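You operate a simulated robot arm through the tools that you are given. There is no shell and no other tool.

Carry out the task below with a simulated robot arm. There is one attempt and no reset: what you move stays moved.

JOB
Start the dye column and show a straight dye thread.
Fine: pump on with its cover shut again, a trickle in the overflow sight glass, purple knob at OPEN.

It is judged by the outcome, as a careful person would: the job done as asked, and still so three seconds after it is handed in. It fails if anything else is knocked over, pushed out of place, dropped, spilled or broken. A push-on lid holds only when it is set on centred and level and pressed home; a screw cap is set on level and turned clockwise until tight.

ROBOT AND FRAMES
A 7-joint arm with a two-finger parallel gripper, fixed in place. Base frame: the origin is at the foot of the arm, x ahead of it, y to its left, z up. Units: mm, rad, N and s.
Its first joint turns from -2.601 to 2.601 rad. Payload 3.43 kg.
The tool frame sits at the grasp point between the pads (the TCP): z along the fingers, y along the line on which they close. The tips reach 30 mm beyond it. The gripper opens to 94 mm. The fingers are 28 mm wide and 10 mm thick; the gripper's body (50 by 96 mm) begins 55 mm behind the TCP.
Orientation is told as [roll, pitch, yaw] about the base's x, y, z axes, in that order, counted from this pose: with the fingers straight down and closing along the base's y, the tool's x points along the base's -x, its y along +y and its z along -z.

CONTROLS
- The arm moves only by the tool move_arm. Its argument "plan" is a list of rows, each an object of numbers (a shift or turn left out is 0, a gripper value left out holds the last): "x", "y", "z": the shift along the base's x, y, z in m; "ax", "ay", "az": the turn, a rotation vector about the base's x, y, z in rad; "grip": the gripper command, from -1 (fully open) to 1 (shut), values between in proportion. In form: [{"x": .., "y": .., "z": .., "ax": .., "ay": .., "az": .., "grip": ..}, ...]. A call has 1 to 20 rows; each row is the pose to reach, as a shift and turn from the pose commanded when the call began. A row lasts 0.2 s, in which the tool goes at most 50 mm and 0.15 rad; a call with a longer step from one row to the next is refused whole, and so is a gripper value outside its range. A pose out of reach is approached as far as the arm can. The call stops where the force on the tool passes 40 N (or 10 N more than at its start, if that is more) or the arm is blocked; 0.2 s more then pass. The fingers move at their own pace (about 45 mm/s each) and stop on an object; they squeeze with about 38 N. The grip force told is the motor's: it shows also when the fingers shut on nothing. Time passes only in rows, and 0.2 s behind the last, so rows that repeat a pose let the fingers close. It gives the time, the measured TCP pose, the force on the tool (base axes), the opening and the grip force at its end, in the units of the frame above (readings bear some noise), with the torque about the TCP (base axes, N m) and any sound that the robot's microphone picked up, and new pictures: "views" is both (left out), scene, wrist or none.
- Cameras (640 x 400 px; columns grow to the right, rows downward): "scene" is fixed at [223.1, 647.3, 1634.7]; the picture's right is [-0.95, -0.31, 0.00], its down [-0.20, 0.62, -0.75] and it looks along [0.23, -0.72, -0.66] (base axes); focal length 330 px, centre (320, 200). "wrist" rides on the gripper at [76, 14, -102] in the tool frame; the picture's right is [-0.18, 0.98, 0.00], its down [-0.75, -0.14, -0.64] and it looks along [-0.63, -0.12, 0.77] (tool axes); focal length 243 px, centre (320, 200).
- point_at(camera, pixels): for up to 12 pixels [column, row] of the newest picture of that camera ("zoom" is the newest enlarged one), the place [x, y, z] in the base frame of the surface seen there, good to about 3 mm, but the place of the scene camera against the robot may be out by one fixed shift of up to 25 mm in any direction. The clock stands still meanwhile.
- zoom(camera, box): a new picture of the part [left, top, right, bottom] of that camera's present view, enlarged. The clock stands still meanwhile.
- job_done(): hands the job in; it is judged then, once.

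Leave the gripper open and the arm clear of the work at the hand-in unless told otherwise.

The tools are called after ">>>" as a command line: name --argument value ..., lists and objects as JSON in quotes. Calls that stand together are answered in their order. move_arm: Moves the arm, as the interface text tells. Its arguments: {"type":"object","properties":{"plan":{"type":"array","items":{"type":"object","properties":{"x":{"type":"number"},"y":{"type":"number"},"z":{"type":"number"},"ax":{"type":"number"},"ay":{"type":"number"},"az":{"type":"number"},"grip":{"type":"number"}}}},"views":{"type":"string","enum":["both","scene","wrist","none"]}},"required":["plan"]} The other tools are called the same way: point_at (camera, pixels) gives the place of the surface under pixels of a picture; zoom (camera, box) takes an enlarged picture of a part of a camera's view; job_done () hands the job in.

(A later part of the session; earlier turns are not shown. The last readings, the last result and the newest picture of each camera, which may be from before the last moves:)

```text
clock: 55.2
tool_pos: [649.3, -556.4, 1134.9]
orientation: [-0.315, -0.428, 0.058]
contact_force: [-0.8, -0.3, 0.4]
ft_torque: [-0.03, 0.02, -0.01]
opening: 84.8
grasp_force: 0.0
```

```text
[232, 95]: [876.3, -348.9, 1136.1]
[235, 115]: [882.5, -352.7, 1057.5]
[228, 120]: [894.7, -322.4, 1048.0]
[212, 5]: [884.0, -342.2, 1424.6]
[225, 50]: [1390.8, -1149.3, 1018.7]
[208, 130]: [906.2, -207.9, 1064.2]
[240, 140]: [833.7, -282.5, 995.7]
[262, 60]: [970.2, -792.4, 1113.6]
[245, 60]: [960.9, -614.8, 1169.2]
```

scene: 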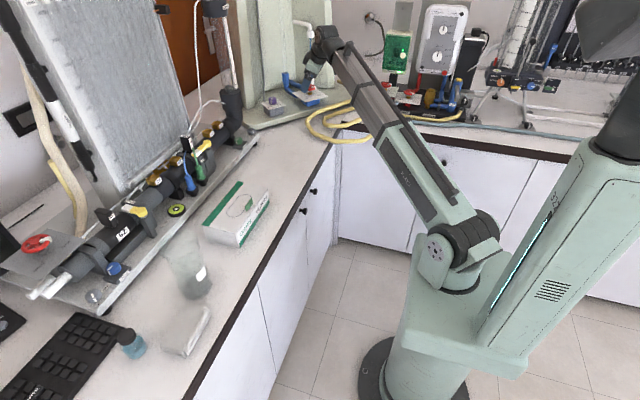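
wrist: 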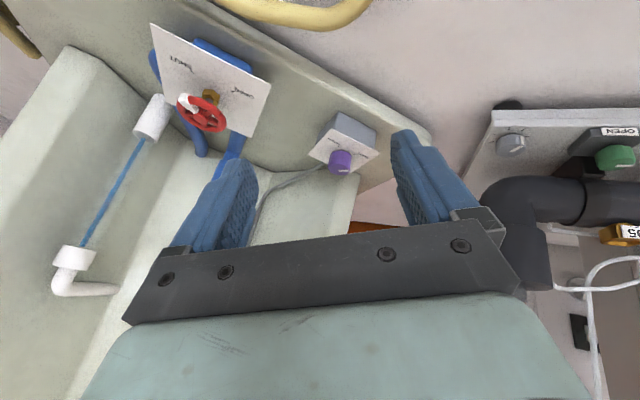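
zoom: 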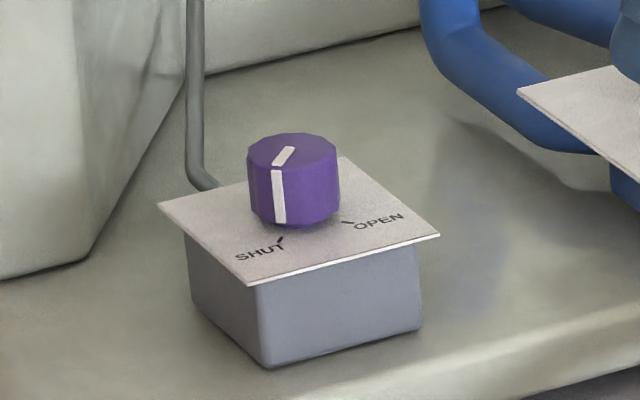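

The black rotameter column near (870,-380) is the closest obstacle; my path keeps ≥60 mm from it. I orient the tool to tilt 0.5 rad, yaw -80°, and move to a stand-off above the purple knob.

>>> move_arm --plan '[{"x": 0.018, "y": 0.004, "z": -0.002, "ax": 0.0173, "ay": -0.0225, "az": -0.1184, "grip": -0.5}, {"x": 0.036, "y": 0.008, "z": -0.004, "ax": 0.0345, "ay": -0.0451, "az": -0.2368, "grip": -0.5}, {"x": 0.054, "y": 0.012, "z": -0.006, "ax": 0.0518, "ay": -0.0676, "az": -0.3552, "grip": -0.5}, {"x": 0.072, "y": 0.014, "z": -0.008, "ax": 0.069, "ay": -0.0901, "az": -0.4736, "grip": -0.5}, {"x": 0.09, "y": 0.014, "z": -0.01, "ax": 0.0863, "ay": -0.1127, "az": -0.592, "grip": -0.5}, {"x": 0.108, "y": 0.014, "z": -0.012, "ax": 0.1035, "ay": -0.1352, "az": -0.7103, "grip": -0.5}, {"x": 0.126, "y": 0.012, "z": -0.014, "ax": 0.1208, "ay": -0.1578, "az": -0.8287, "grip": -0.5}, {"x": 0.144, "y": 0.01, "z": -0.016, "ax": 0.138, "ay": -0.1803, "az": -0.9471, "grip": -0.5}, {"x": 0.16, "y": 0.008, "z": -0.018, "ax": 0.1553, "ay": -0.2028, "az": -1.0655, "grip": -0.5}, {"x": 0.172, "y": 0.007, "z": -0.022, "ax": 0.1725, "ay": -0.2254, "az": -1.1839, "grip": -0.5}, {"x": 0.182, "y": 0.006, "z": -0.025, "ax": 0.1898, "ay": -0.2479, "az": -1.3023, "grip": -0.5}, {"x": 0.182, "y": 0.006, "z": -0.025, "ax": 0.1898, "ay": -0.2479, "az": -1.3023, "grip": -0.5}]'

```text
clock: 57.8
tool_pos: [830.3, -551.3, 1108.8]
orientation: [0.0, -0.498, -1.397]
contact_force: [0.4, -0.8, -0.7]
ft_torque: [0.03, -0.01, -0.02]
opening: 70.3
grasp_force: 0.0
```

scene: 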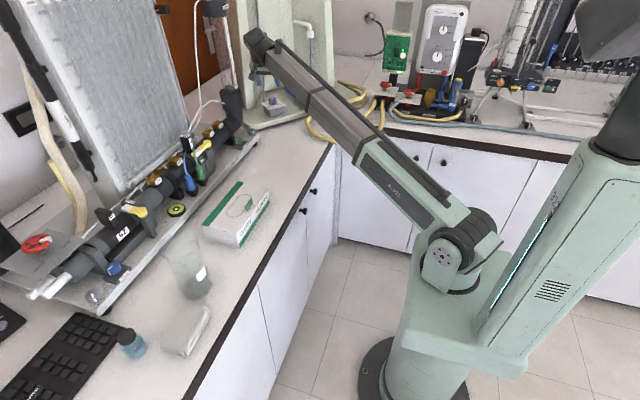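
wrist: 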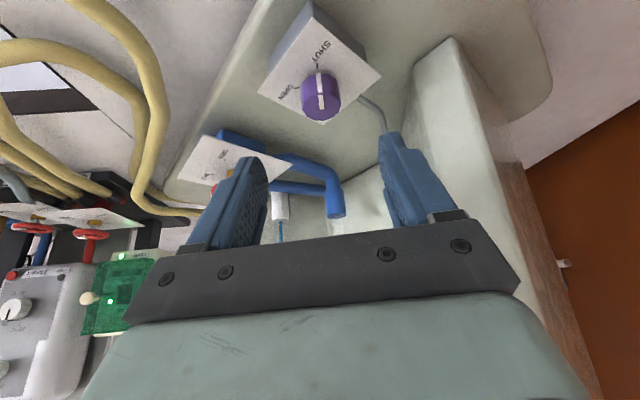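

The knob (321,97) is centred between the fingers. I measure it closely here.

>>> zoom --camera "wrist" --box '[250, 10, 400, 140]'

>>> point_at --camera "wrist" --pixels '[[321, 113], [321, 108], [308, 108], [336, 105], [318, 85], [318, 68], [299, 90], [322, 118], [320, 103], [310, 117]]'

```text
3.08 times, centred on (325, 75) of wrist
```

zoom: 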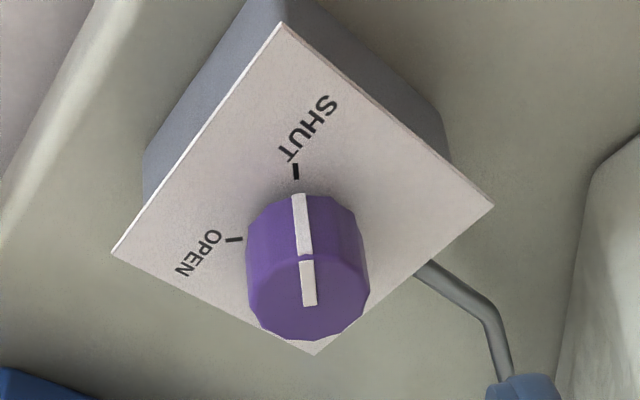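

```text
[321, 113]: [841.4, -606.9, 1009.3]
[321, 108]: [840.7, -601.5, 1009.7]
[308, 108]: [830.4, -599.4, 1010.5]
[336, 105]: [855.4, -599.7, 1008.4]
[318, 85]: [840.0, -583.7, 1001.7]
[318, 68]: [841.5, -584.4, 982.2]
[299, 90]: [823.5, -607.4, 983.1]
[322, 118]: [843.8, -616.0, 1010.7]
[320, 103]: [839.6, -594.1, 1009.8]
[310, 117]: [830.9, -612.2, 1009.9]
```

Knob centre (841,-600), diameter ~34 mm, top z≈1009.5. I descend along the tool axis until the tips straddle the knob (tips ≈ z 994), then close.

>>> move_arm --plan '[{"x": 0.002, "y": -0.005, "z": -0.018, "grip": -0.5}, {"x": 0.004, "y": -0.0105, "z": -0.0367, "grip": -0.5}, {"x": 0.0065, "y": -0.025, "z": -0.062, "grip": -0.5}, {"x": 0.009, "y": -0.038, "z": -0.0874, "grip": -0.5}, {"x": 0.009, "y": -0.0388, "z": -0.0874, "grip": -0.5}, {"x": 0.009, "y": -0.0388, "z": -0.0874, "grip": 1}, {"x": 0.009, "y": -0.0388, "z": -0.0874, "grip": 1}, {"x": 0.009, "y": -0.0388, "z": -0.0874, "grip": 1}, {"x": 0.009, "y": -0.0388, "z": -0.0874, "grip": 1}]'

```text
clock: 59.8
tool_pos: [839.1, -590.7, 1021.0]
orientation: [0.0, -0.497, -1.397]
contact_force: [-3.1, -1.7, -1.2]
ft_torque: [-0.09, 0.03, -0.04]
opening: 33.1
grasp_force: 44.8
```

scene: 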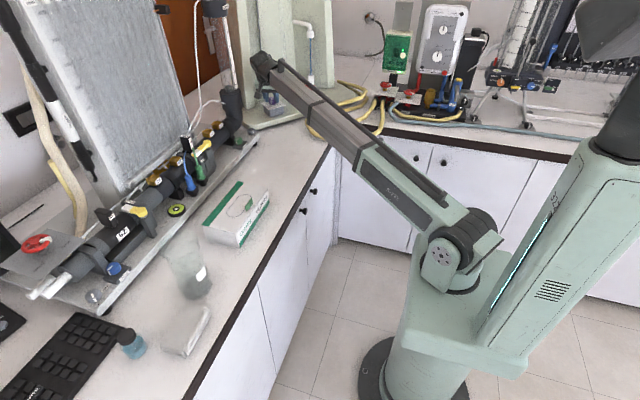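
wrist: 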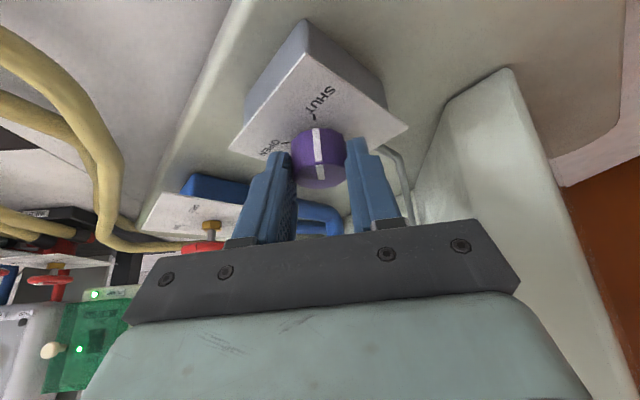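

Knob held (33 mm). I turn counter-clockwise about the knob's vertical axis, first 0.3 rad as a test.

>>> move_arm --plan '[{"x": -0.0005, "y": -0.0001, "az": 0.07, "grip": 1}, {"x": -0.0014, "y": -0.0004, "az": 0.15, "grip": 1}, {"x": -0.002, "y": -0.0006, "az": 0.22, "grip": 1}, {"x": -0.0027, "y": -0.001, "az": 0.3, "grip": 1}]' --views "wrist"

```text
clock: 60.8
tool_pos: [836.5, -591.4, 1023.0]
orientation: [-0.001, -0.496, -1.095]
contact_force: [-9.2, -3.8, -8.6]
ft_torque: [-0.72, -0.18, -0.13]
opening: 33.2
grasp_force: 45.0
```

wrist: 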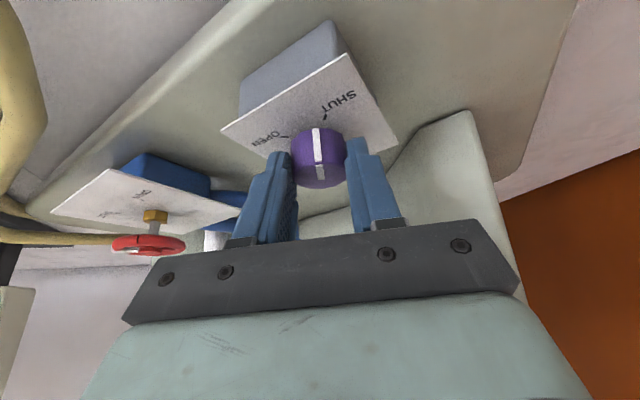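

It turns freely with the fingers; the mark has left SHUT. I continue counter-clockwise to a full quarter turn (1.57 rad total).

>>> move_arm --plan '[{"x": -0.0008, "y": -0.0005, "az": 0.1, "grip": 1}, {"x": -0.0016, "y": -0.001, "az": 0.2, "grip": 1}, {"x": -0.0023, "y": -0.0017, "az": 0.3, "grip": 1}, {"x": -0.0029, "y": -0.0024, "az": 0.4, "grip": 1}, {"x": -0.0035, "y": -0.0032, "az": 0.5, "grip": 1}, {"x": -0.0039, "y": -0.004, "az": 0.6, "grip": 1}, {"x": -0.0043, "y": -0.0049, "az": 0.7, "grip": 1}, {"x": -0.0046, "y": -0.0058, "az": 0.8, "grip": 1}, {"x": -0.0048, "y": -0.0067, "az": 0.9, "grip": 1}, {"x": -0.0049, "y": -0.0077, "az": 1.0, "grip": 1}, {"x": -0.0049, "y": -0.0086, "az": 1.1, "grip": 1}, {"x": -0.0049, "y": -0.0096, "az": 1.2, "grip": 1}, {"x": -0.0048, "y": -0.0102, "az": 1.27, "grip": 1}]'

```text
clock: 63.6
tool_pos: [831.7, -602.2, 1022.6]
orientation: [-0.003, -0.495, 0.176]
contact_force: [-5.6, -26.1, -1.1]
ft_torque: [-0.21, 0.38, -1.23]
opening: 33.3
grasp_force: 45.8
```

scene: 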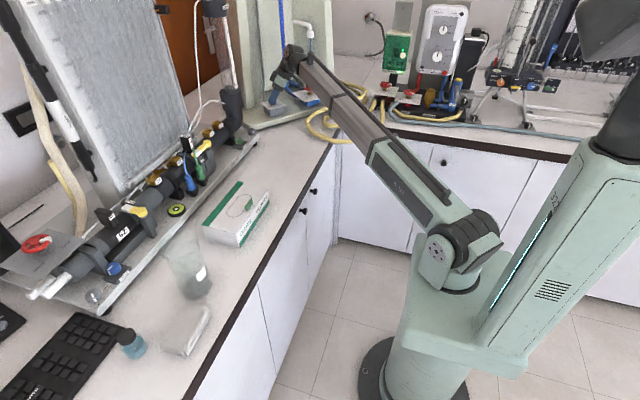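
wrist: 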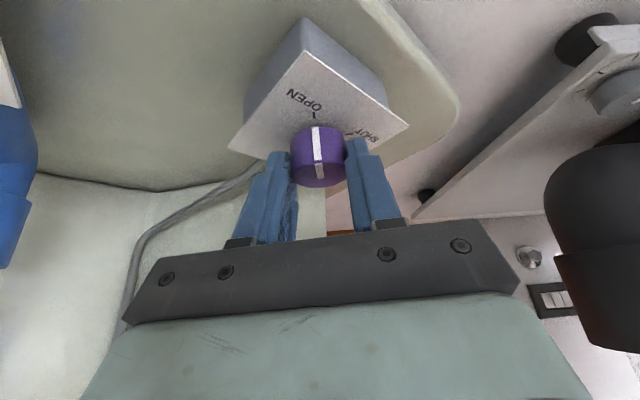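

The mark (316,137) lines up with the OPEN tick (315,114) and torque rose to -1.2 N·m — the open stop. In the scene a blue line shows in the column at (282,15). I zoom to confirm.

>>> zoom --camera "wrist" --box '[240, 60, 420, 200]'

>>> zoom --camera "scene" --box '[250, 0, 340, 110]'

```text
2.86 times, centred on (330, 130) of wrist
```

zoom: 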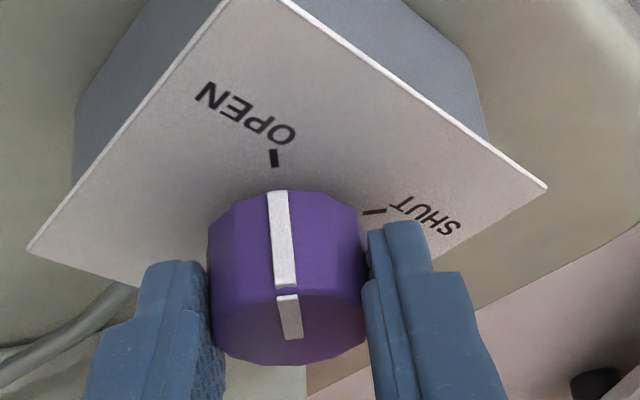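

```text
3.64 times, centred on (295, 55) of scene
```

zoom: 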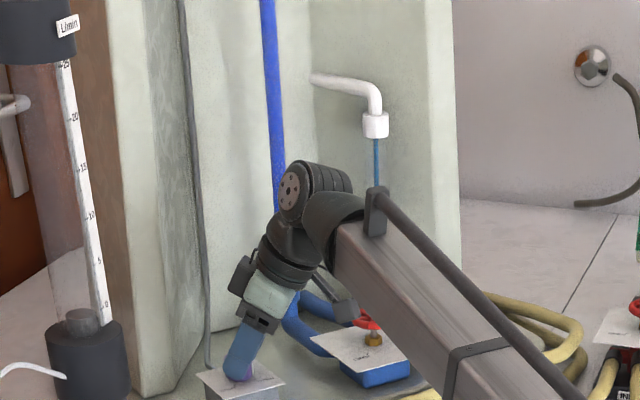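

The knob is at OPEN. Dye now shows as a broad blue band in the tube, which may not be a thin thread. I release the knob, back off along the tool axis and look at the tube unobstructed.

>>> move_arm --plan '[{"az": -0.05, "grip": 0.2}, {"az": -0.05, "grip": -0.5}, {"az": -0.05, "grip": -0.5}, {"az": -0.05, "grip": -0.5}, {"x": -0.012, "z": 0.025, "az": -0.05, "grip": -0.5}, {"x": -0.03, "z": 0.06, "az": -0.05, "grip": -0.5}, {"x": -0.055, "y": 0.01, "z": 0.09, "az": -0.05, "grip": -0.5}, {"x": -0.085, "y": 0.03, "z": 0.105, "az": -0.05, "grip": -0.5}, {"x": -0.12, "y": 0.06, "z": 0.11, "az": -0.05, "grip": -0.5}, {"x": -0.15, "y": 0.09, "z": 0.11, "az": -0.05, "grip": -0.5}]'

>>> zoom --camera "scene" --box '[250, 0, 340, 110]'

```text
clock: 65.8
tool_pos: [684.0, -511.7, 1131.5]
orientation: [0.002, -0.498, 0.123]
contact_force: [-0.6, 0.3, -0.2]
ft_torque: [-0.01, 0.01, 0.02]
opening: 70.3
grasp_force: 0.1
```

scene: 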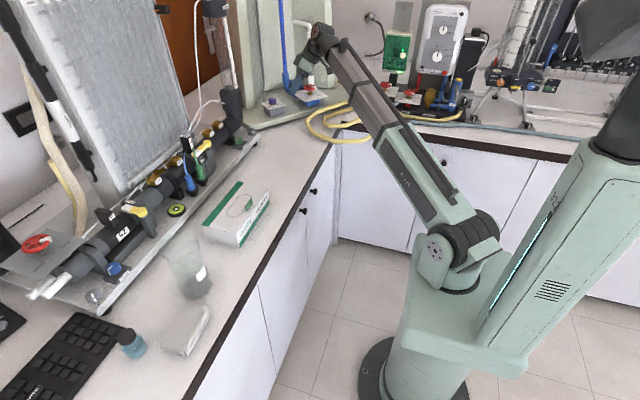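
wrist: 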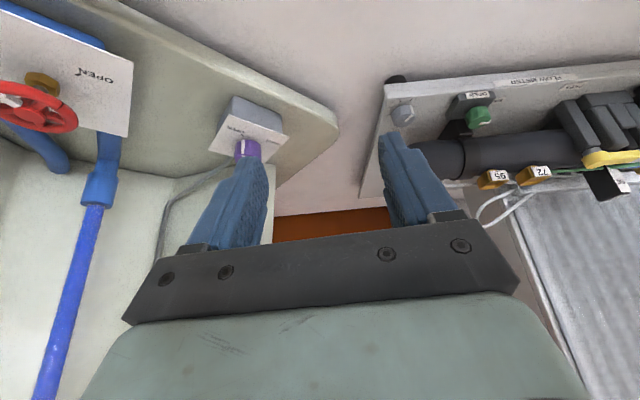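

```text
3.64 times, centred on (295, 55) of scene
```

zoom: 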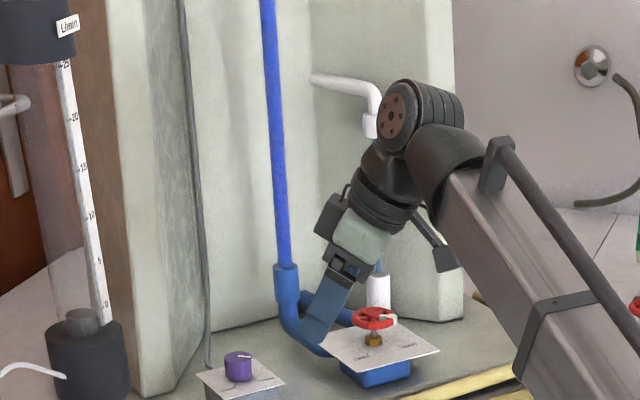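

The entire tube is blue – dye pooling, since the column's own outlet wheel is still at SHUT and no water flows. I look closer at the tube and at that wheel.

>>> zoom --camera "wrist" --box '[0, 20, 180, 400]'

>>> zoom --camera "scene" --box '[270, 0, 310, 90]'

>>> point_at --camera "wrist" --pixels '[[38, 108], [10, 100], [20, 85], [78, 72], [120, 60], [70, 115], [50, 130], [100, 190], [85, 260], [50, 350], [115, 120], [35, 75]]'

```text
1.05 times, centred on (90, 210) of wrist (not enlarged: the box is as wide or as high as the picture)
```

zoom: 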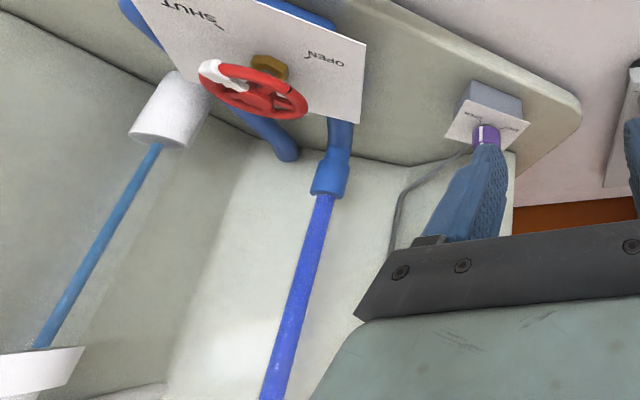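

```text
4.44 times, centred on (290, 45) of scene
```

zoom: 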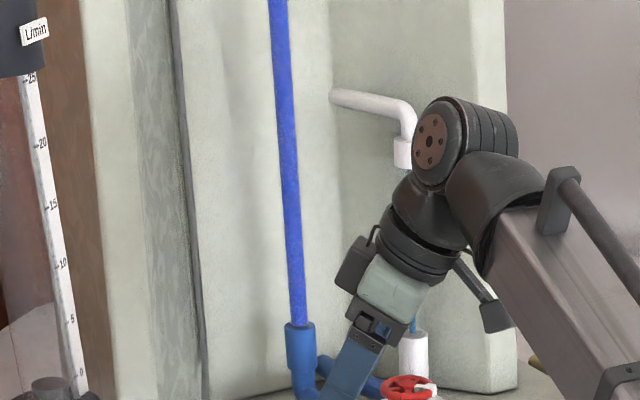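

```text
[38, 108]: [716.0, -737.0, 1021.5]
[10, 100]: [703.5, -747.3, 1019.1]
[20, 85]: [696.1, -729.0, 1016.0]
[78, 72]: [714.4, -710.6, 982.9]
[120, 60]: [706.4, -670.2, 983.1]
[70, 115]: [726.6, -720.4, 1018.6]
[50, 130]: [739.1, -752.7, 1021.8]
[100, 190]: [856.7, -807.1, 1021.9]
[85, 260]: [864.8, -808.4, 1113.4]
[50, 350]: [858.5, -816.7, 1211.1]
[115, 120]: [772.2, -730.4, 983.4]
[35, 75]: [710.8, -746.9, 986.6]
```

The dye fills the tube because nothing flows: the column's outlet wheel (centre ≈(716,-738,1018)) is at SHUT. A straight thread needs a slow flow, so I will crack that wheel open slightly and re-trim the trickle. I move to a stand-off over it, yaw -25°, tilt 0.5.

>>> move_arm --plan '[{"x": -0.003, "y": -0.03, "z": 0.0, "az": -0.09, "grip": -1}, {"x": -0.006, "y": -0.06, "z": 0.0, "az": -0.18, "grip": -1}, {"x": -0.009, "y": -0.09, "z": 0.0, "az": -0.27, "grip": -1}, {"x": -0.012, "y": -0.12, "z": -0.003, "az": -0.36, "grip": -1}, {"x": -0.014, "y": -0.15, "z": -0.008, "az": -0.45, "grip": -1}, {"x": -0.015, "y": -0.18, "z": -0.014, "az": -0.53, "grip": -1}, {"x": -0.0153, "y": -0.204, "z": -0.0195, "az": -0.559, "grip": -1}, {"x": -0.0153, "y": -0.204, "z": -0.0195, "az": -0.559, "grip": -1}]'

```text
clock: 67.6
tool_pos: [666.0, -715.4, 1111.7]
orientation: [0.001, -0.496, -0.434]
contact_force: [0.0, 0.0, -0.3]
ft_torque: [0.02, 0.01, -0.01]
opening: 93.8
grasp_force: 0.0
```

scene: 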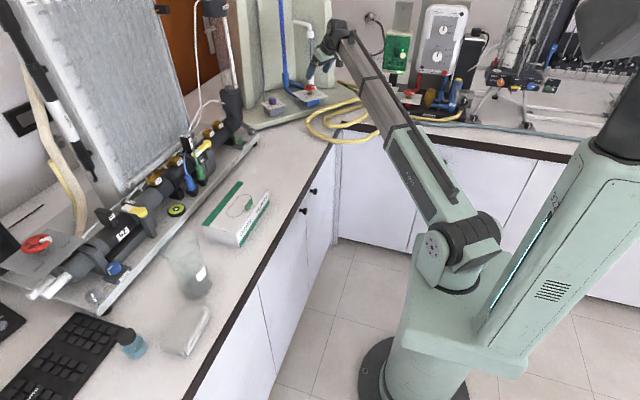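
wrist: 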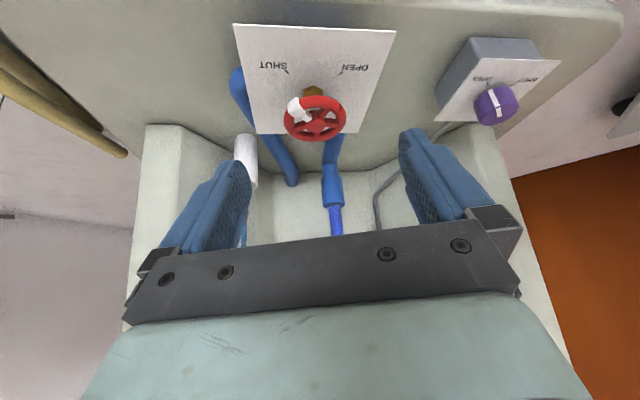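

The wheel is centred between the fingers at (315,120), its mark at SHUT, and the purple knob at (495,103) points to OPEN. I measure the wheel precisely.

>>> zoom --camera "wrist" --box '[220, 20, 410, 160]'

>>> point_at --camera "wrist" --pixels '[[317, 123], [296, 106], [289, 127], [342, 120], [325, 141], [322, 98], [285, 72], [342, 72], [314, 90], [330, 105]]'

>>> zoom --camera "wrist" --box '[450, 50, 560, 140]'

```text
2.86 times, centred on (315, 90) of wrist
```

zoom: 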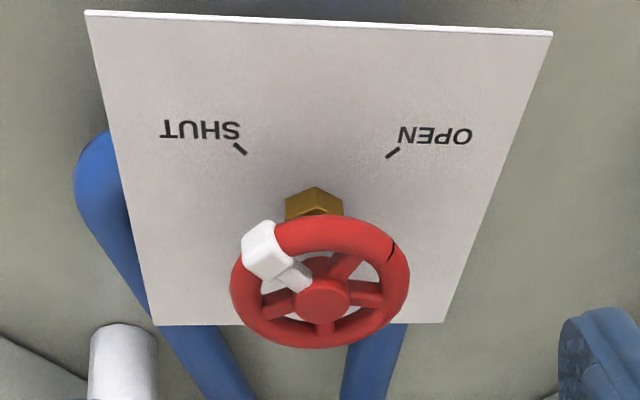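

```text
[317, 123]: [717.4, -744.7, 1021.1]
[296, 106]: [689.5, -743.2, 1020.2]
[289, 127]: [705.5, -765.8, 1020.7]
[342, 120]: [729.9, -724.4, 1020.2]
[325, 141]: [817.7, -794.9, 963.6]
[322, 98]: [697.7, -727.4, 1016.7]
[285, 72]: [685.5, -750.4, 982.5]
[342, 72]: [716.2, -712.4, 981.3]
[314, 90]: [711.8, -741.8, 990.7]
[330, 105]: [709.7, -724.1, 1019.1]
```

```text
4.44 times, centred on (505, 95) of wrist
```

zoom: 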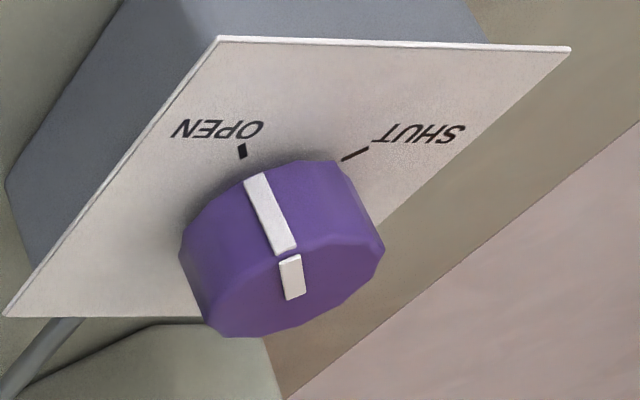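

The purple knob is exactly at OPEN. Outlet wheel centre ≈(716,-740.5), rim z≈1017. I descend along the tool axis and close on its rim, clear of the white mark.

>>> move_arm --plan '[{"x": 0.012, "y": -0.006, "z": -0.02, "grip": -1}, {"x": 0.023, "y": -0.011, "z": -0.04, "grip": -1}, {"x": 0.033, "y": -0.016, "z": -0.06, "grip": -1}, {"x": 0.0418, "y": -0.0212, "z": -0.078, "grip": -1}, {"x": 0.0418, "y": -0.0212, "z": -0.078, "grip": -1}, {"x": 0.0418, "y": -0.0212, "z": -0.078, "grip": 1}, {"x": 0.0418, "y": -0.0212, "z": -0.078, "grip": 1}, {"x": 0.0418, "y": -0.0212, "z": -0.078, "grip": 1}, {"x": 0.0418, "y": -0.0212, "z": -0.078, "grip": 1}]'

```text
clock: 69.6
tool_pos: [706.4, -740.9, 1034.2]
orientation: [-0.006, -0.497, -0.436]
contact_force: [-11.4, -36.1, -0.9]
ft_torque: [-0.32, -0.33, -0.54]
opening: 57.4
grasp_force: 45.1
```

scene: 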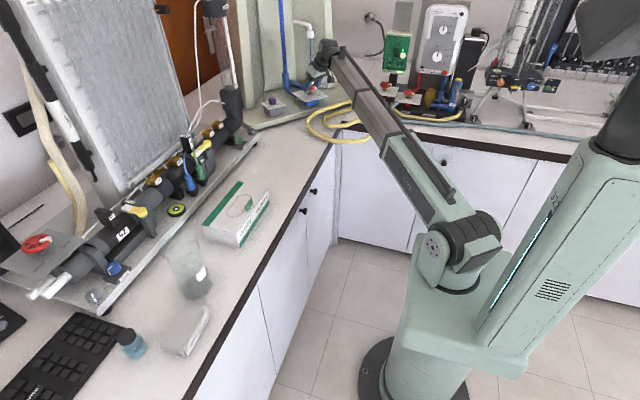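
wrist: 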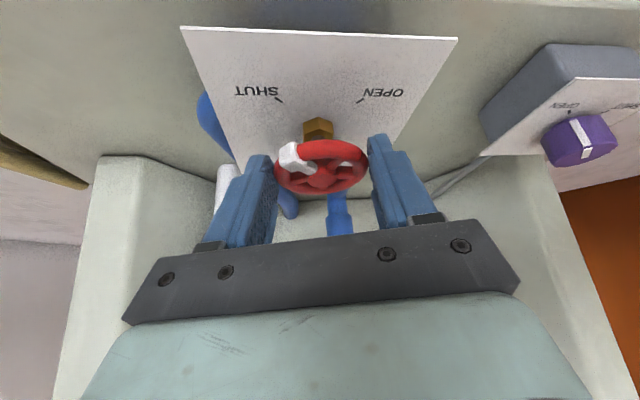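

Grip made; the wheel centre is ~4 mm further toward -y than commanded (36 N side load), so I shift the command to relieve it and turn counter-clockwise gently by 0.3 rad.

>>> move_arm --plan '[{"x": -0.0006, "y": -0.002, "grip": 1}, {"x": -0.0012, "y": -0.004, "grip": 1}, {"x": -0.0015, "y": -0.0048, "az": 0.1, "grip": 1}, {"x": -0.0018, "y": -0.0057, "az": 0.2, "grip": 1}, {"x": -0.002, "y": -0.0066, "az": 0.3, "grip": 1}, {"x": -0.002, "y": -0.0066, "az": 0.3, "grip": 1}, {"x": -0.002, "y": -0.0066, "az": 0.3, "grip": 1}]'

>>> zoom --camera "scene" --box '[260, 0, 340, 110]'

>>> zoom --camera "wrist" --box '[180, 20, 470, 260]'

```text
clock: 71.2
tool_pos: [706.9, -746.0, 1033.0]
orientation: [-0.008, -0.498, -0.132]
contact_force: [-9.4, -33.1, 11.9]
ft_torque: [-0.59, 0.87, -0.49]
opening: 56.9
grasp_force: 44.4
```

scene: 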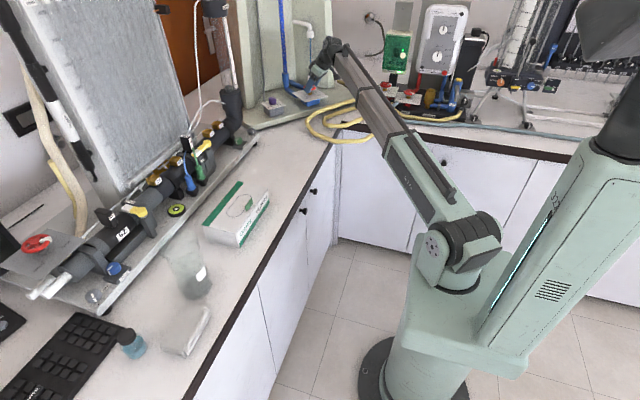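
wrist: 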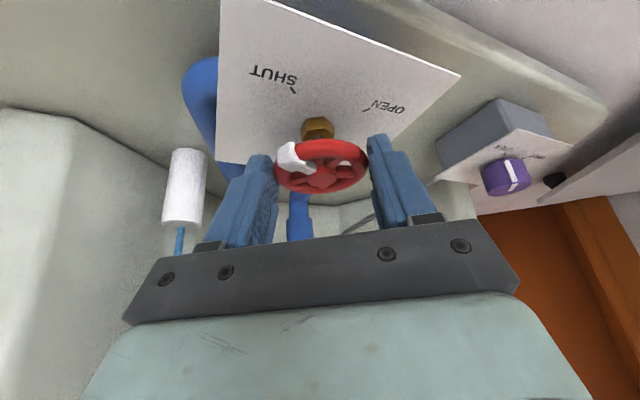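

```text
3.64 times, centred on (300, 55) of scene
```

zoom: 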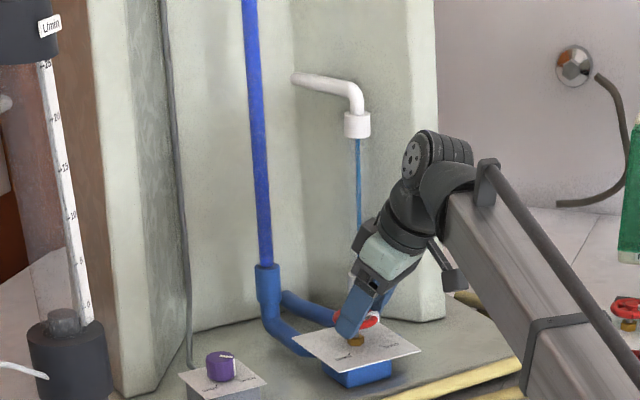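

```text
1.67 times, centred on (325, 140) of wrist
```

zoom: 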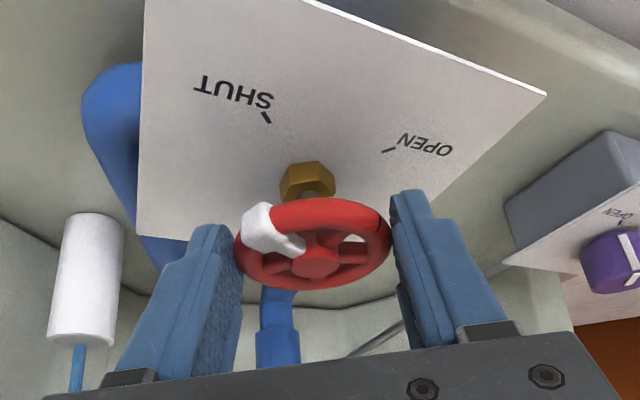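

The wheel turned ~17° with the fingers. The tube is still fully blue. I relieve the side load a bit more and wait two seconds to let flow develop.

>>> move_arm --plan '[{"x": -0.0005, "y": -0.003, "grip": 1}, {"x": -0.0005, "y": -0.003, "grip": 1}, {"x": -0.0005, "y": -0.003, "grip": 1}, {"x": -0.0005, "y": -0.003, "grip": 1}, {"x": -0.0005, "y": -0.003, "grip": 1}, {"x": -0.0005, "y": -0.003, "grip": 1}, {"x": -0.0005, "y": -0.003, "grip": 1}, {"x": -0.0005, "y": -0.003, "grip": 1}, {"x": -0.0005, "y": -0.003, "grip": 1}, {"x": -0.0005, "y": -0.003, "grip": 1}]' --views "wrist"

>>> zoom --camera "scene" --box '[265, 0, 325, 75]'

```text
clock: 73.4
tool_pos: [706.2, -744.8, 1033.4]
orientation: [0.002, -0.499, -0.134]
contact_force: [-8.5, -8.4, 14.4]
ft_torque: [-0.31, -0.49, -0.12]
opening: 56.7
grasp_force: 44.9
```

wrist: 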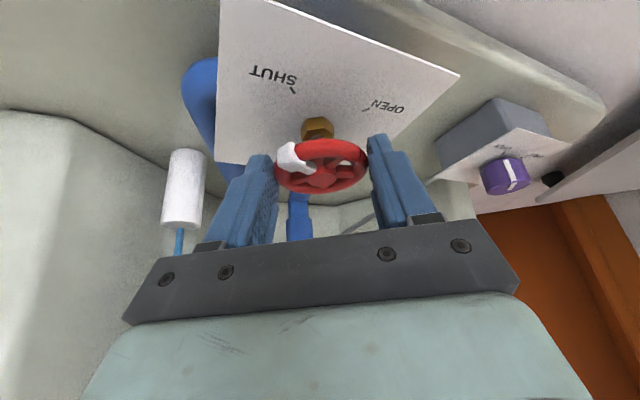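

```text
5.33 times, centred on (295, 38) of scene
```

zoom: 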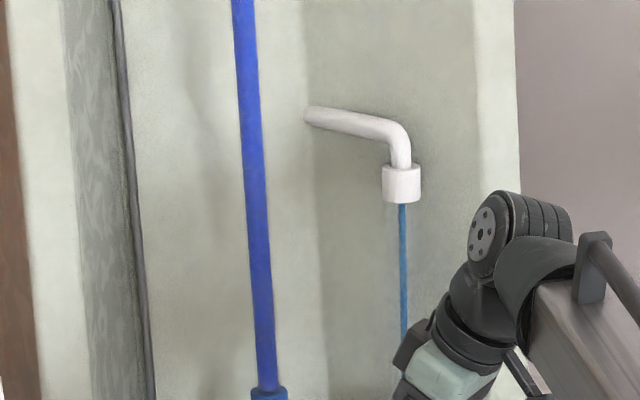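

Still pooled; the first degrees of the wheel may be dead travel. I open another 0.3 rad and wait briefly.

>>> move_arm --plan '[{"x": -0.0001, "y": -0.0009, "az": 0.1, "grip": 1}, {"x": -0.0002, "y": -0.0018, "az": 0.2, "grip": 1}, {"x": -0.0001, "y": -0.0027, "az": 0.3, "grip": 1}, {"x": -0.0001, "y": -0.0027, "az": 0.3, "grip": 1}, {"x": -0.0001, "y": -0.0027, "az": 0.3, "grip": 1}, {"x": -0.0001, "y": -0.0027, "az": 0.3, "grip": 1}, {"x": -0.0001, "y": -0.0027, "az": 0.3, "grip": 1}, {"x": -0.0001, "y": -0.0027, "az": 0.3, "grip": 1}, {"x": -0.0001, "y": -0.0027, "az": 0.3, "grip": 1}, {"x": -0.0001, "y": -0.0027, "az": 0.3, "grip": 1}]' --views "wrist"

>>> zoom --camera "scene" --box '[265, 0, 325, 75]'

```text
clock: 75.6
tool_pos: [706.6, -749.8, 1034.0]
orientation: [0.001, -0.497, 0.167]
contact_force: [-5.7, -18.0, 6.5]
ft_torque: [-0.49, 0.39, -0.21]
opening: 56.9
grasp_force: 45.2
```

wrist: 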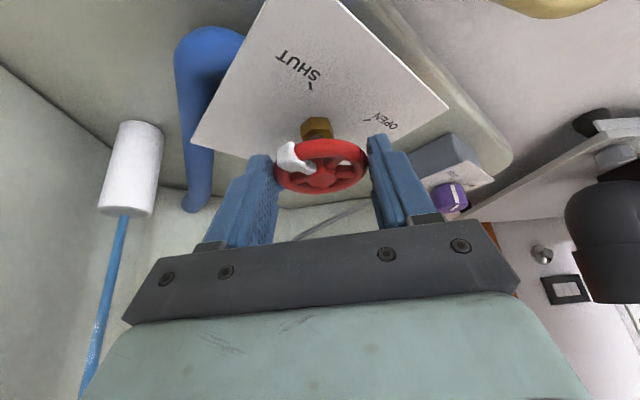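

```text
5.33 times, centred on (295, 38) of scene
```

zoom: 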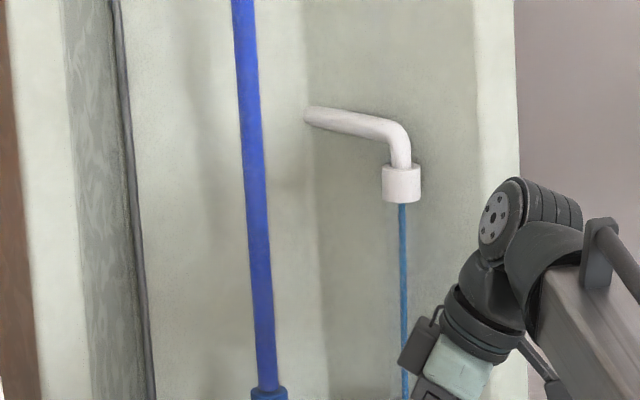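

Still blue at ~34° open. I wait four more seconds to see whether the dye washes through.

>>> move_arm --plan '[{"grip": 1}, {"grip": 1}, {"grip": 1}, {"grip": 1}, {"grip": 1}, {"grip": 1}, {"grip": 1}, {"grip": 1}, {"grip": 1}, {"grip": 1}, {"grip": 1}, {"grip": 1}, {"grip": 1}, {"grip": 1}, {"grip": 1}, {"grip": 1}, {"grip": 1}, {"grip": 1}, {"grip": 1}, {"grip": 1}]' --views "none"

>>> zoom --camera "scene" --box '[265, 0, 325, 75]'

```text
clock: 79.8
tool_pos: [706.1, -749.5, 1034.1]
orientation: [-0.001, -0.498, 0.165]
contact_force: [-4.3, -20.2, 7.1]
ft_torque: [-0.33, 0.1, -0.23]
opening: 56.8
grasp_force: 44.8
```

```text
5.33 times, centred on (295, 38) of scene
```

zoom: 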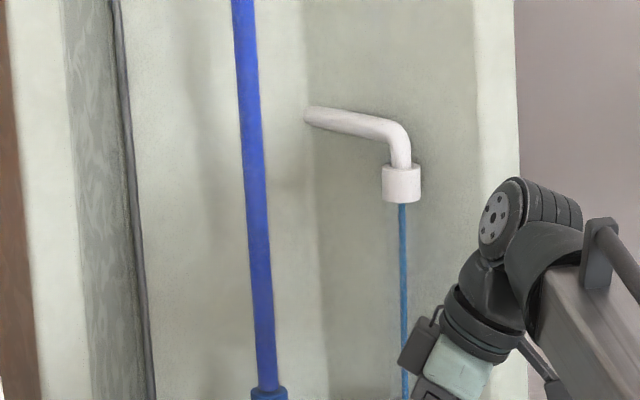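

No change yet, so I need a larger opening. My wrist is near its limit in this direction, so I release, back off, swing the tool to yaw -100° (fingers then close ~50° away from the mark) and regrip.

>>> move_arm --plan '[{"grip": -1}, {"grip": -1}, {"grip": -1}, {"x": -0.01, "y": -0.001, "z": 0.018, "grip": -1}, {"x": -0.021, "y": -0.002, "z": 0.038, "grip": -1}, {"x": -0.031, "y": -0.003, "z": 0.0565, "grip": -1}, {"x": -0.0311, "y": 0.0025, "z": 0.0565, "az": -0.1364, "grip": -1}, {"x": -0.0313, "y": 0.008, "z": 0.0565, "az": -0.2729, "grip": -1}, {"x": -0.03, "y": 0.0134, "z": 0.0565, "az": -0.4093, "grip": -1}, {"x": -0.0286, "y": 0.0187, "z": 0.0565, "az": -0.5457, "grip": -1}, {"x": -0.0259, "y": 0.0236, "z": 0.0565, "az": -0.6821, "grip": -1}, {"x": -0.0231, "y": 0.0283, "z": 0.0565, "az": -0.8186, "grip": -1}, {"x": -0.0193, "y": 0.0323, "z": 0.0565, "az": -0.955, "grip": -1}, {"x": -0.0153, "y": 0.0361, "z": 0.0565, "az": -1.0914, "grip": -1}, {"x": -0.0105, "y": 0.039, "z": 0.0565, "az": -1.2279, "grip": -1}, {"x": -0.0056, "y": 0.0415, "z": 0.0565, "az": -1.3643, "grip": -1}, {"x": -0.0002, "y": 0.043, "z": 0.0565, "az": -1.5007, "grip": -1}, {"x": 0.0052, "y": 0.0441, "z": 0.0565, "az": -1.6371, "grip": -1}, {"x": 0.0108, "y": 0.0441, "z": 0.0565, "az": -1.7736, "grip": -1}, {"x": 0.0163, "y": 0.0437, "z": 0.0565, "az": -1.91, "grip": -1}]'

```text
clock: 84.0
tool_pos: [723.1, -704.3, 1091.8]
orientation: [0.0, -0.496, -1.747]
contact_force: [-0.4, 0.3, 0.2]
ft_torque: [-0.01, 0.01, 0.01]
opening: 94.2
grasp_force: 0.0
```

scene: 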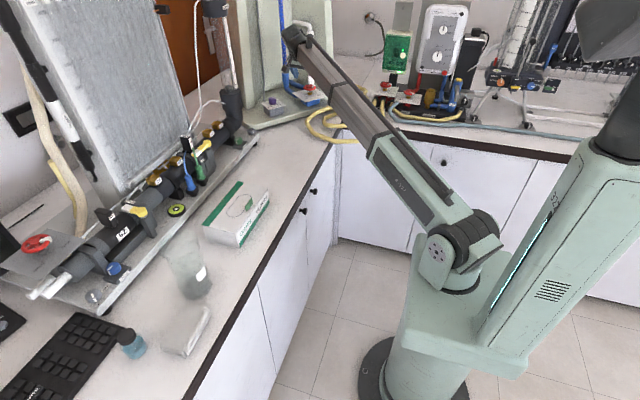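
wrist: 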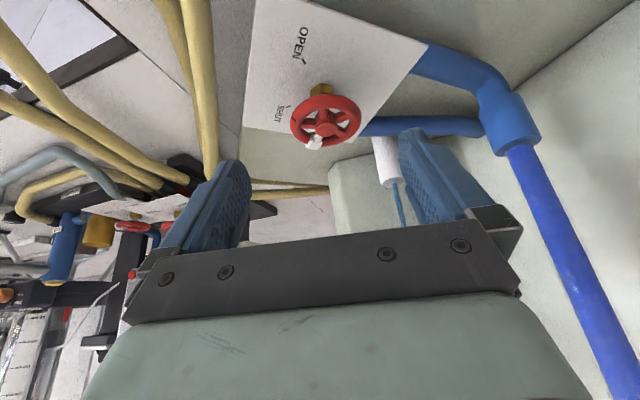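

The tube is well visible here (right, blue). I zoom on the tube and on the wheel.

>>> zoom --camera "wrist" --box '[480, 80, 640, 400]'

>>> zoom --camera "wrist" --box '[240, 0, 440, 170]'

>>> zoom --camera "scene" --box '[265, 0, 325, 75]'

>>> point_at --camera "wrist" --pixels '[[328, 122], [313, 142], [294, 120], [357, 112], [330, 147], [335, 97], [288, 106], [302, 62], [318, 92]]'

```text
1.25 times, centred on (560, 240) of wrist
```

zoom: 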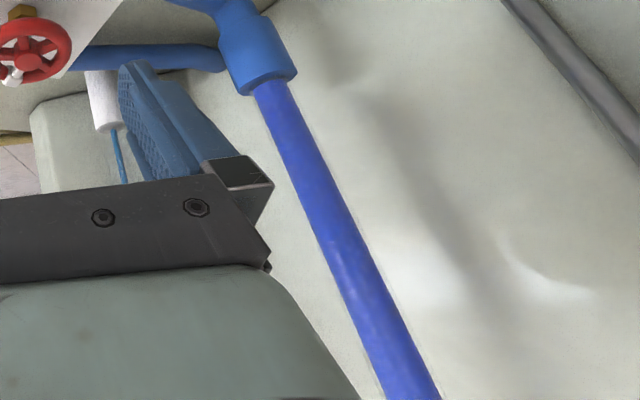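

```text
2.35 times, centred on (340, 85) of wrist
```

zoom: 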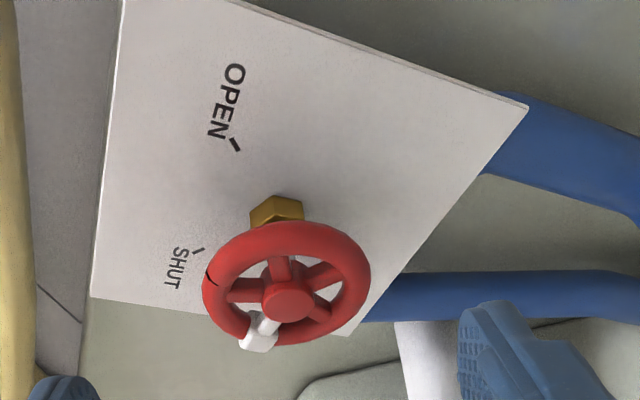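

```text
5.33 times, centred on (295, 38) of scene
```

zoom: 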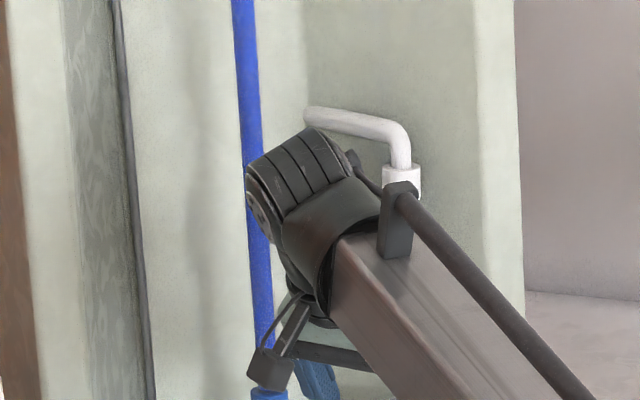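

```text
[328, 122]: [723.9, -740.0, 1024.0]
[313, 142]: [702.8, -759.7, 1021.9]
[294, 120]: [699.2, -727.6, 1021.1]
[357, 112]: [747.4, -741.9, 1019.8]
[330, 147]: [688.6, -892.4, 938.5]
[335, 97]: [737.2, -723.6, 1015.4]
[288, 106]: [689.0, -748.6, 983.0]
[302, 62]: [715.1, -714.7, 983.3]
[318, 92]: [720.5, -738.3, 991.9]
```

The wheel is ~30° open (mark at ~223°) yet the dye still fills the tube. I descend and regrip to open it further.

>>> move_arm --plan '[{"x": -0.001, "y": -0.009, "z": -0.018, "grip": -1}, {"x": -0.003, "y": -0.02, "z": -0.038, "grip": -1}, {"x": -0.0045, "y": -0.0307, "z": -0.058, "grip": -1}, {"x": -0.0045, "y": -0.0307, "z": -0.058, "grip": -1}, {"x": -0.0045, "y": -0.0307, "z": -0.058, "grip": 1}, {"x": -0.0045, "y": -0.0307, "z": -0.058, "grip": 1}, {"x": -0.0045, "y": -0.0307, "z": -0.058, "grip": 1}, {"x": -0.0045, "y": -0.0307, "z": -0.058, "grip": 1}]' --views "wrist"

```text
clock: 85.8
tool_pos: [721.4, -735.2, 1033.6]
orientation: [0.003, -0.495, -1.742]
contact_force: [18.5, -2.2, 2.1]
ft_torque: [-0.19, -0.45, 0.2]
opening: 56.5
grasp_force: 44.8
```

wrist: 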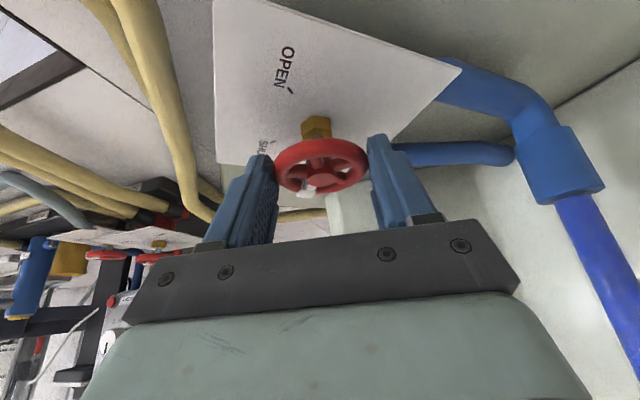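

Held. I turn counter-clockwise another 0.4 rad (to ~55° open), then watch the tube.

>>> move_arm --plan '[{"x": 0.002, "grip": 1}, {"x": 0.0011, "y": 0.0001, "az": 0.1, "grip": 1}, {"x": 0.0002, "y": 0.0001, "az": 0.2, "grip": 1}, {"x": -0.0007, "y": 0.0001, "az": 0.3, "grip": 1}, {"x": -0.0016, "y": -0.0001, "az": 0.4, "grip": 1}, {"x": -0.0016, "y": -0.0001, "az": 0.4, "grip": 1}, {"x": -0.0016, "y": -0.0001, "az": 0.4, "grip": 1}, {"x": -0.0016, "y": -0.0001, "az": 0.4, "grip": 1}, {"x": -0.0016, "y": -0.0001, "az": 0.4, "grip": 1}, {"x": -0.0016, "y": -0.0001, "az": 0.4, "grip": 1}]'

>>> zoom --camera "scene" --box '[265, 0, 325, 75]'

```text
clock: 88.0
tool_pos: [715.8, -735.0, 1034.8]
orientation: [0.003, -0.501, -1.343]
contact_force: [18.5, 0.2, 21.7]
ft_torque: [0.62, -0.13, 0.23]
opening: 56.7
grasp_force: 44.8
```

scene: 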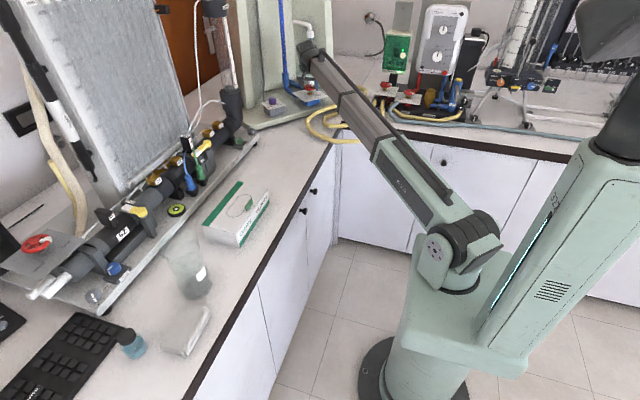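
wrist: 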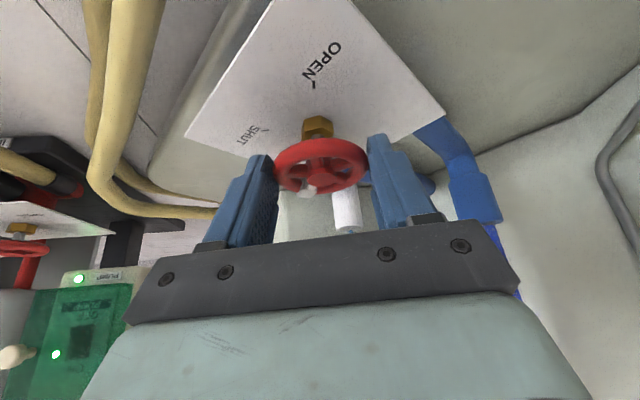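

```text
5.33 times, centred on (295, 38) of scene
```

zoom: 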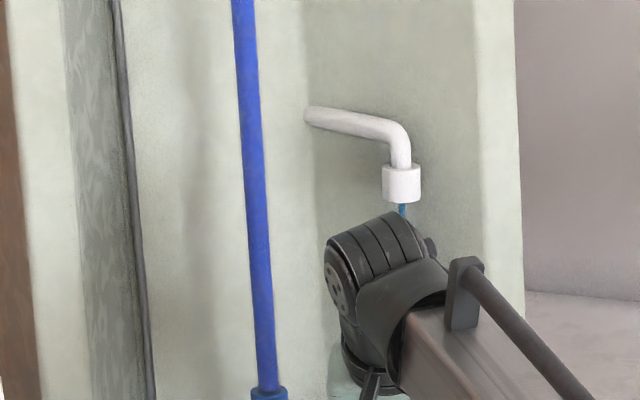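

Still full. I keep opening in steps: another 0.4 rad (to ~75°).

>>> move_arm --plan '[{"x": -0.0009, "y": -0.0002, "z": -0.001, "az": 0.1, "grip": 1}, {"x": -0.0017, "y": -0.0006, "z": -0.001, "az": 0.2, "grip": 1}, {"x": -0.0025, "y": -0.001, "z": -0.001, "az": 0.3, "grip": 1}, {"x": -0.0033, "y": -0.0015, "z": -0.001, "az": 0.4, "grip": 1}, {"x": -0.0033, "y": -0.0015, "z": -0.001, "az": 0.4, "grip": 1}, {"x": -0.0033, "y": -0.0015, "z": -0.001, "az": 0.4, "grip": 1}, {"x": -0.0033, "y": -0.0015, "z": -0.001, "az": 0.4, "grip": 1}, {"x": -0.0033, "y": -0.0015, "z": -0.001, "az": 0.4, "grip": 1}, {"x": -0.0033, "y": -0.0015, "z": -0.001, "az": 0.4, "grip": 1}]'

>>> zoom --camera "scene" --box '[265, 0, 325, 75]'

```text
clock: 90.0
tool_pos: [712.0, -736.7, 1034.1]
orientation: [-0.002, -0.502, -0.944]
contact_force: [-0.4, -1.3, 29.3]
ft_torque: [-0.99, -0.55, 0.01]
opening: 56.8
grasp_force: 45.1
```

scene: 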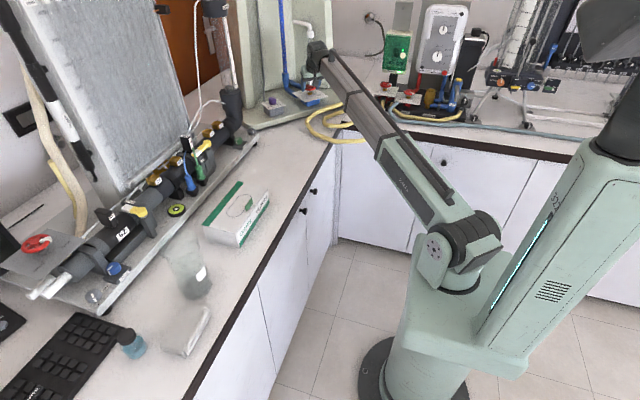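
wrist: 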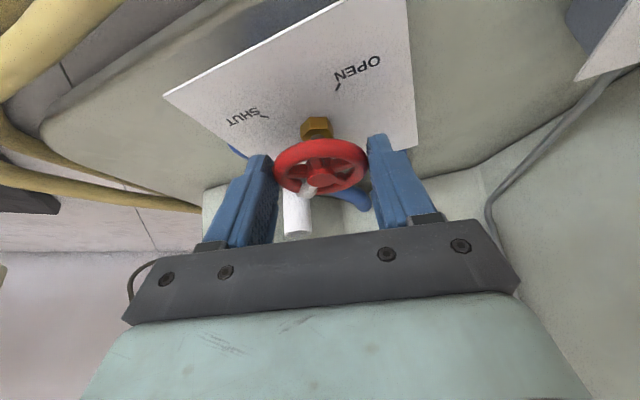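

```text
5.33 times, centred on (295, 38) of scene
```

zoom: 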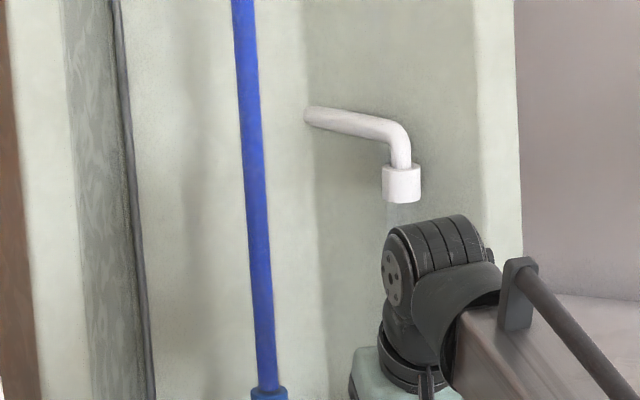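

The overflow thread has vanished (glass at (402,207) is clear now), so the outlet takes all the inflow. I wait three seconds to see how the tube responds.

>>> move_arm --plan '[{"z": -0.001, "grip": 1}, {"z": -0.001, "grip": 1}, {"z": -0.001, "grip": 1}, {"z": -0.001, "grip": 1}, {"z": -0.001, "grip": 1}, {"z": -0.001, "grip": 1}, {"z": -0.001, "grip": 1}, {"z": -0.001, "grip": 1}, {"z": -0.001, "grip": 1}, {"z": -0.001, "grip": 1}, {"z": -0.001, "grip": 1}, {"z": -0.001, "grip": 1}, {"z": -0.001, "grip": 1}, {"z": -0.001, "grip": 1}, {"z": -0.001, "grip": 1}]' --views "none"

>>> zoom --camera "scene" --box '[265, 0, 325, 75]'

```text
clock: 93.2
tool_pos: [712.8, -736.8, 1033.0]
orientation: [0.0, -0.5, -0.943]
contact_force: [-4.0, -2.9, 34.3]
ft_torque: [-0.62, -0.21, -0.07]
opening: 56.5
grasp_force: 45.2
```

```text
5.33 times, centred on (295, 38) of scene
```

zoom: 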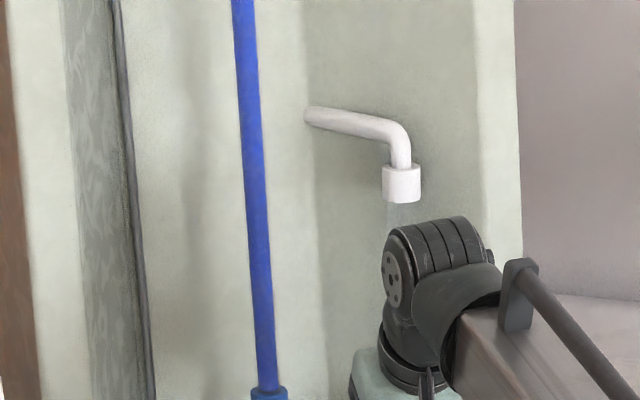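

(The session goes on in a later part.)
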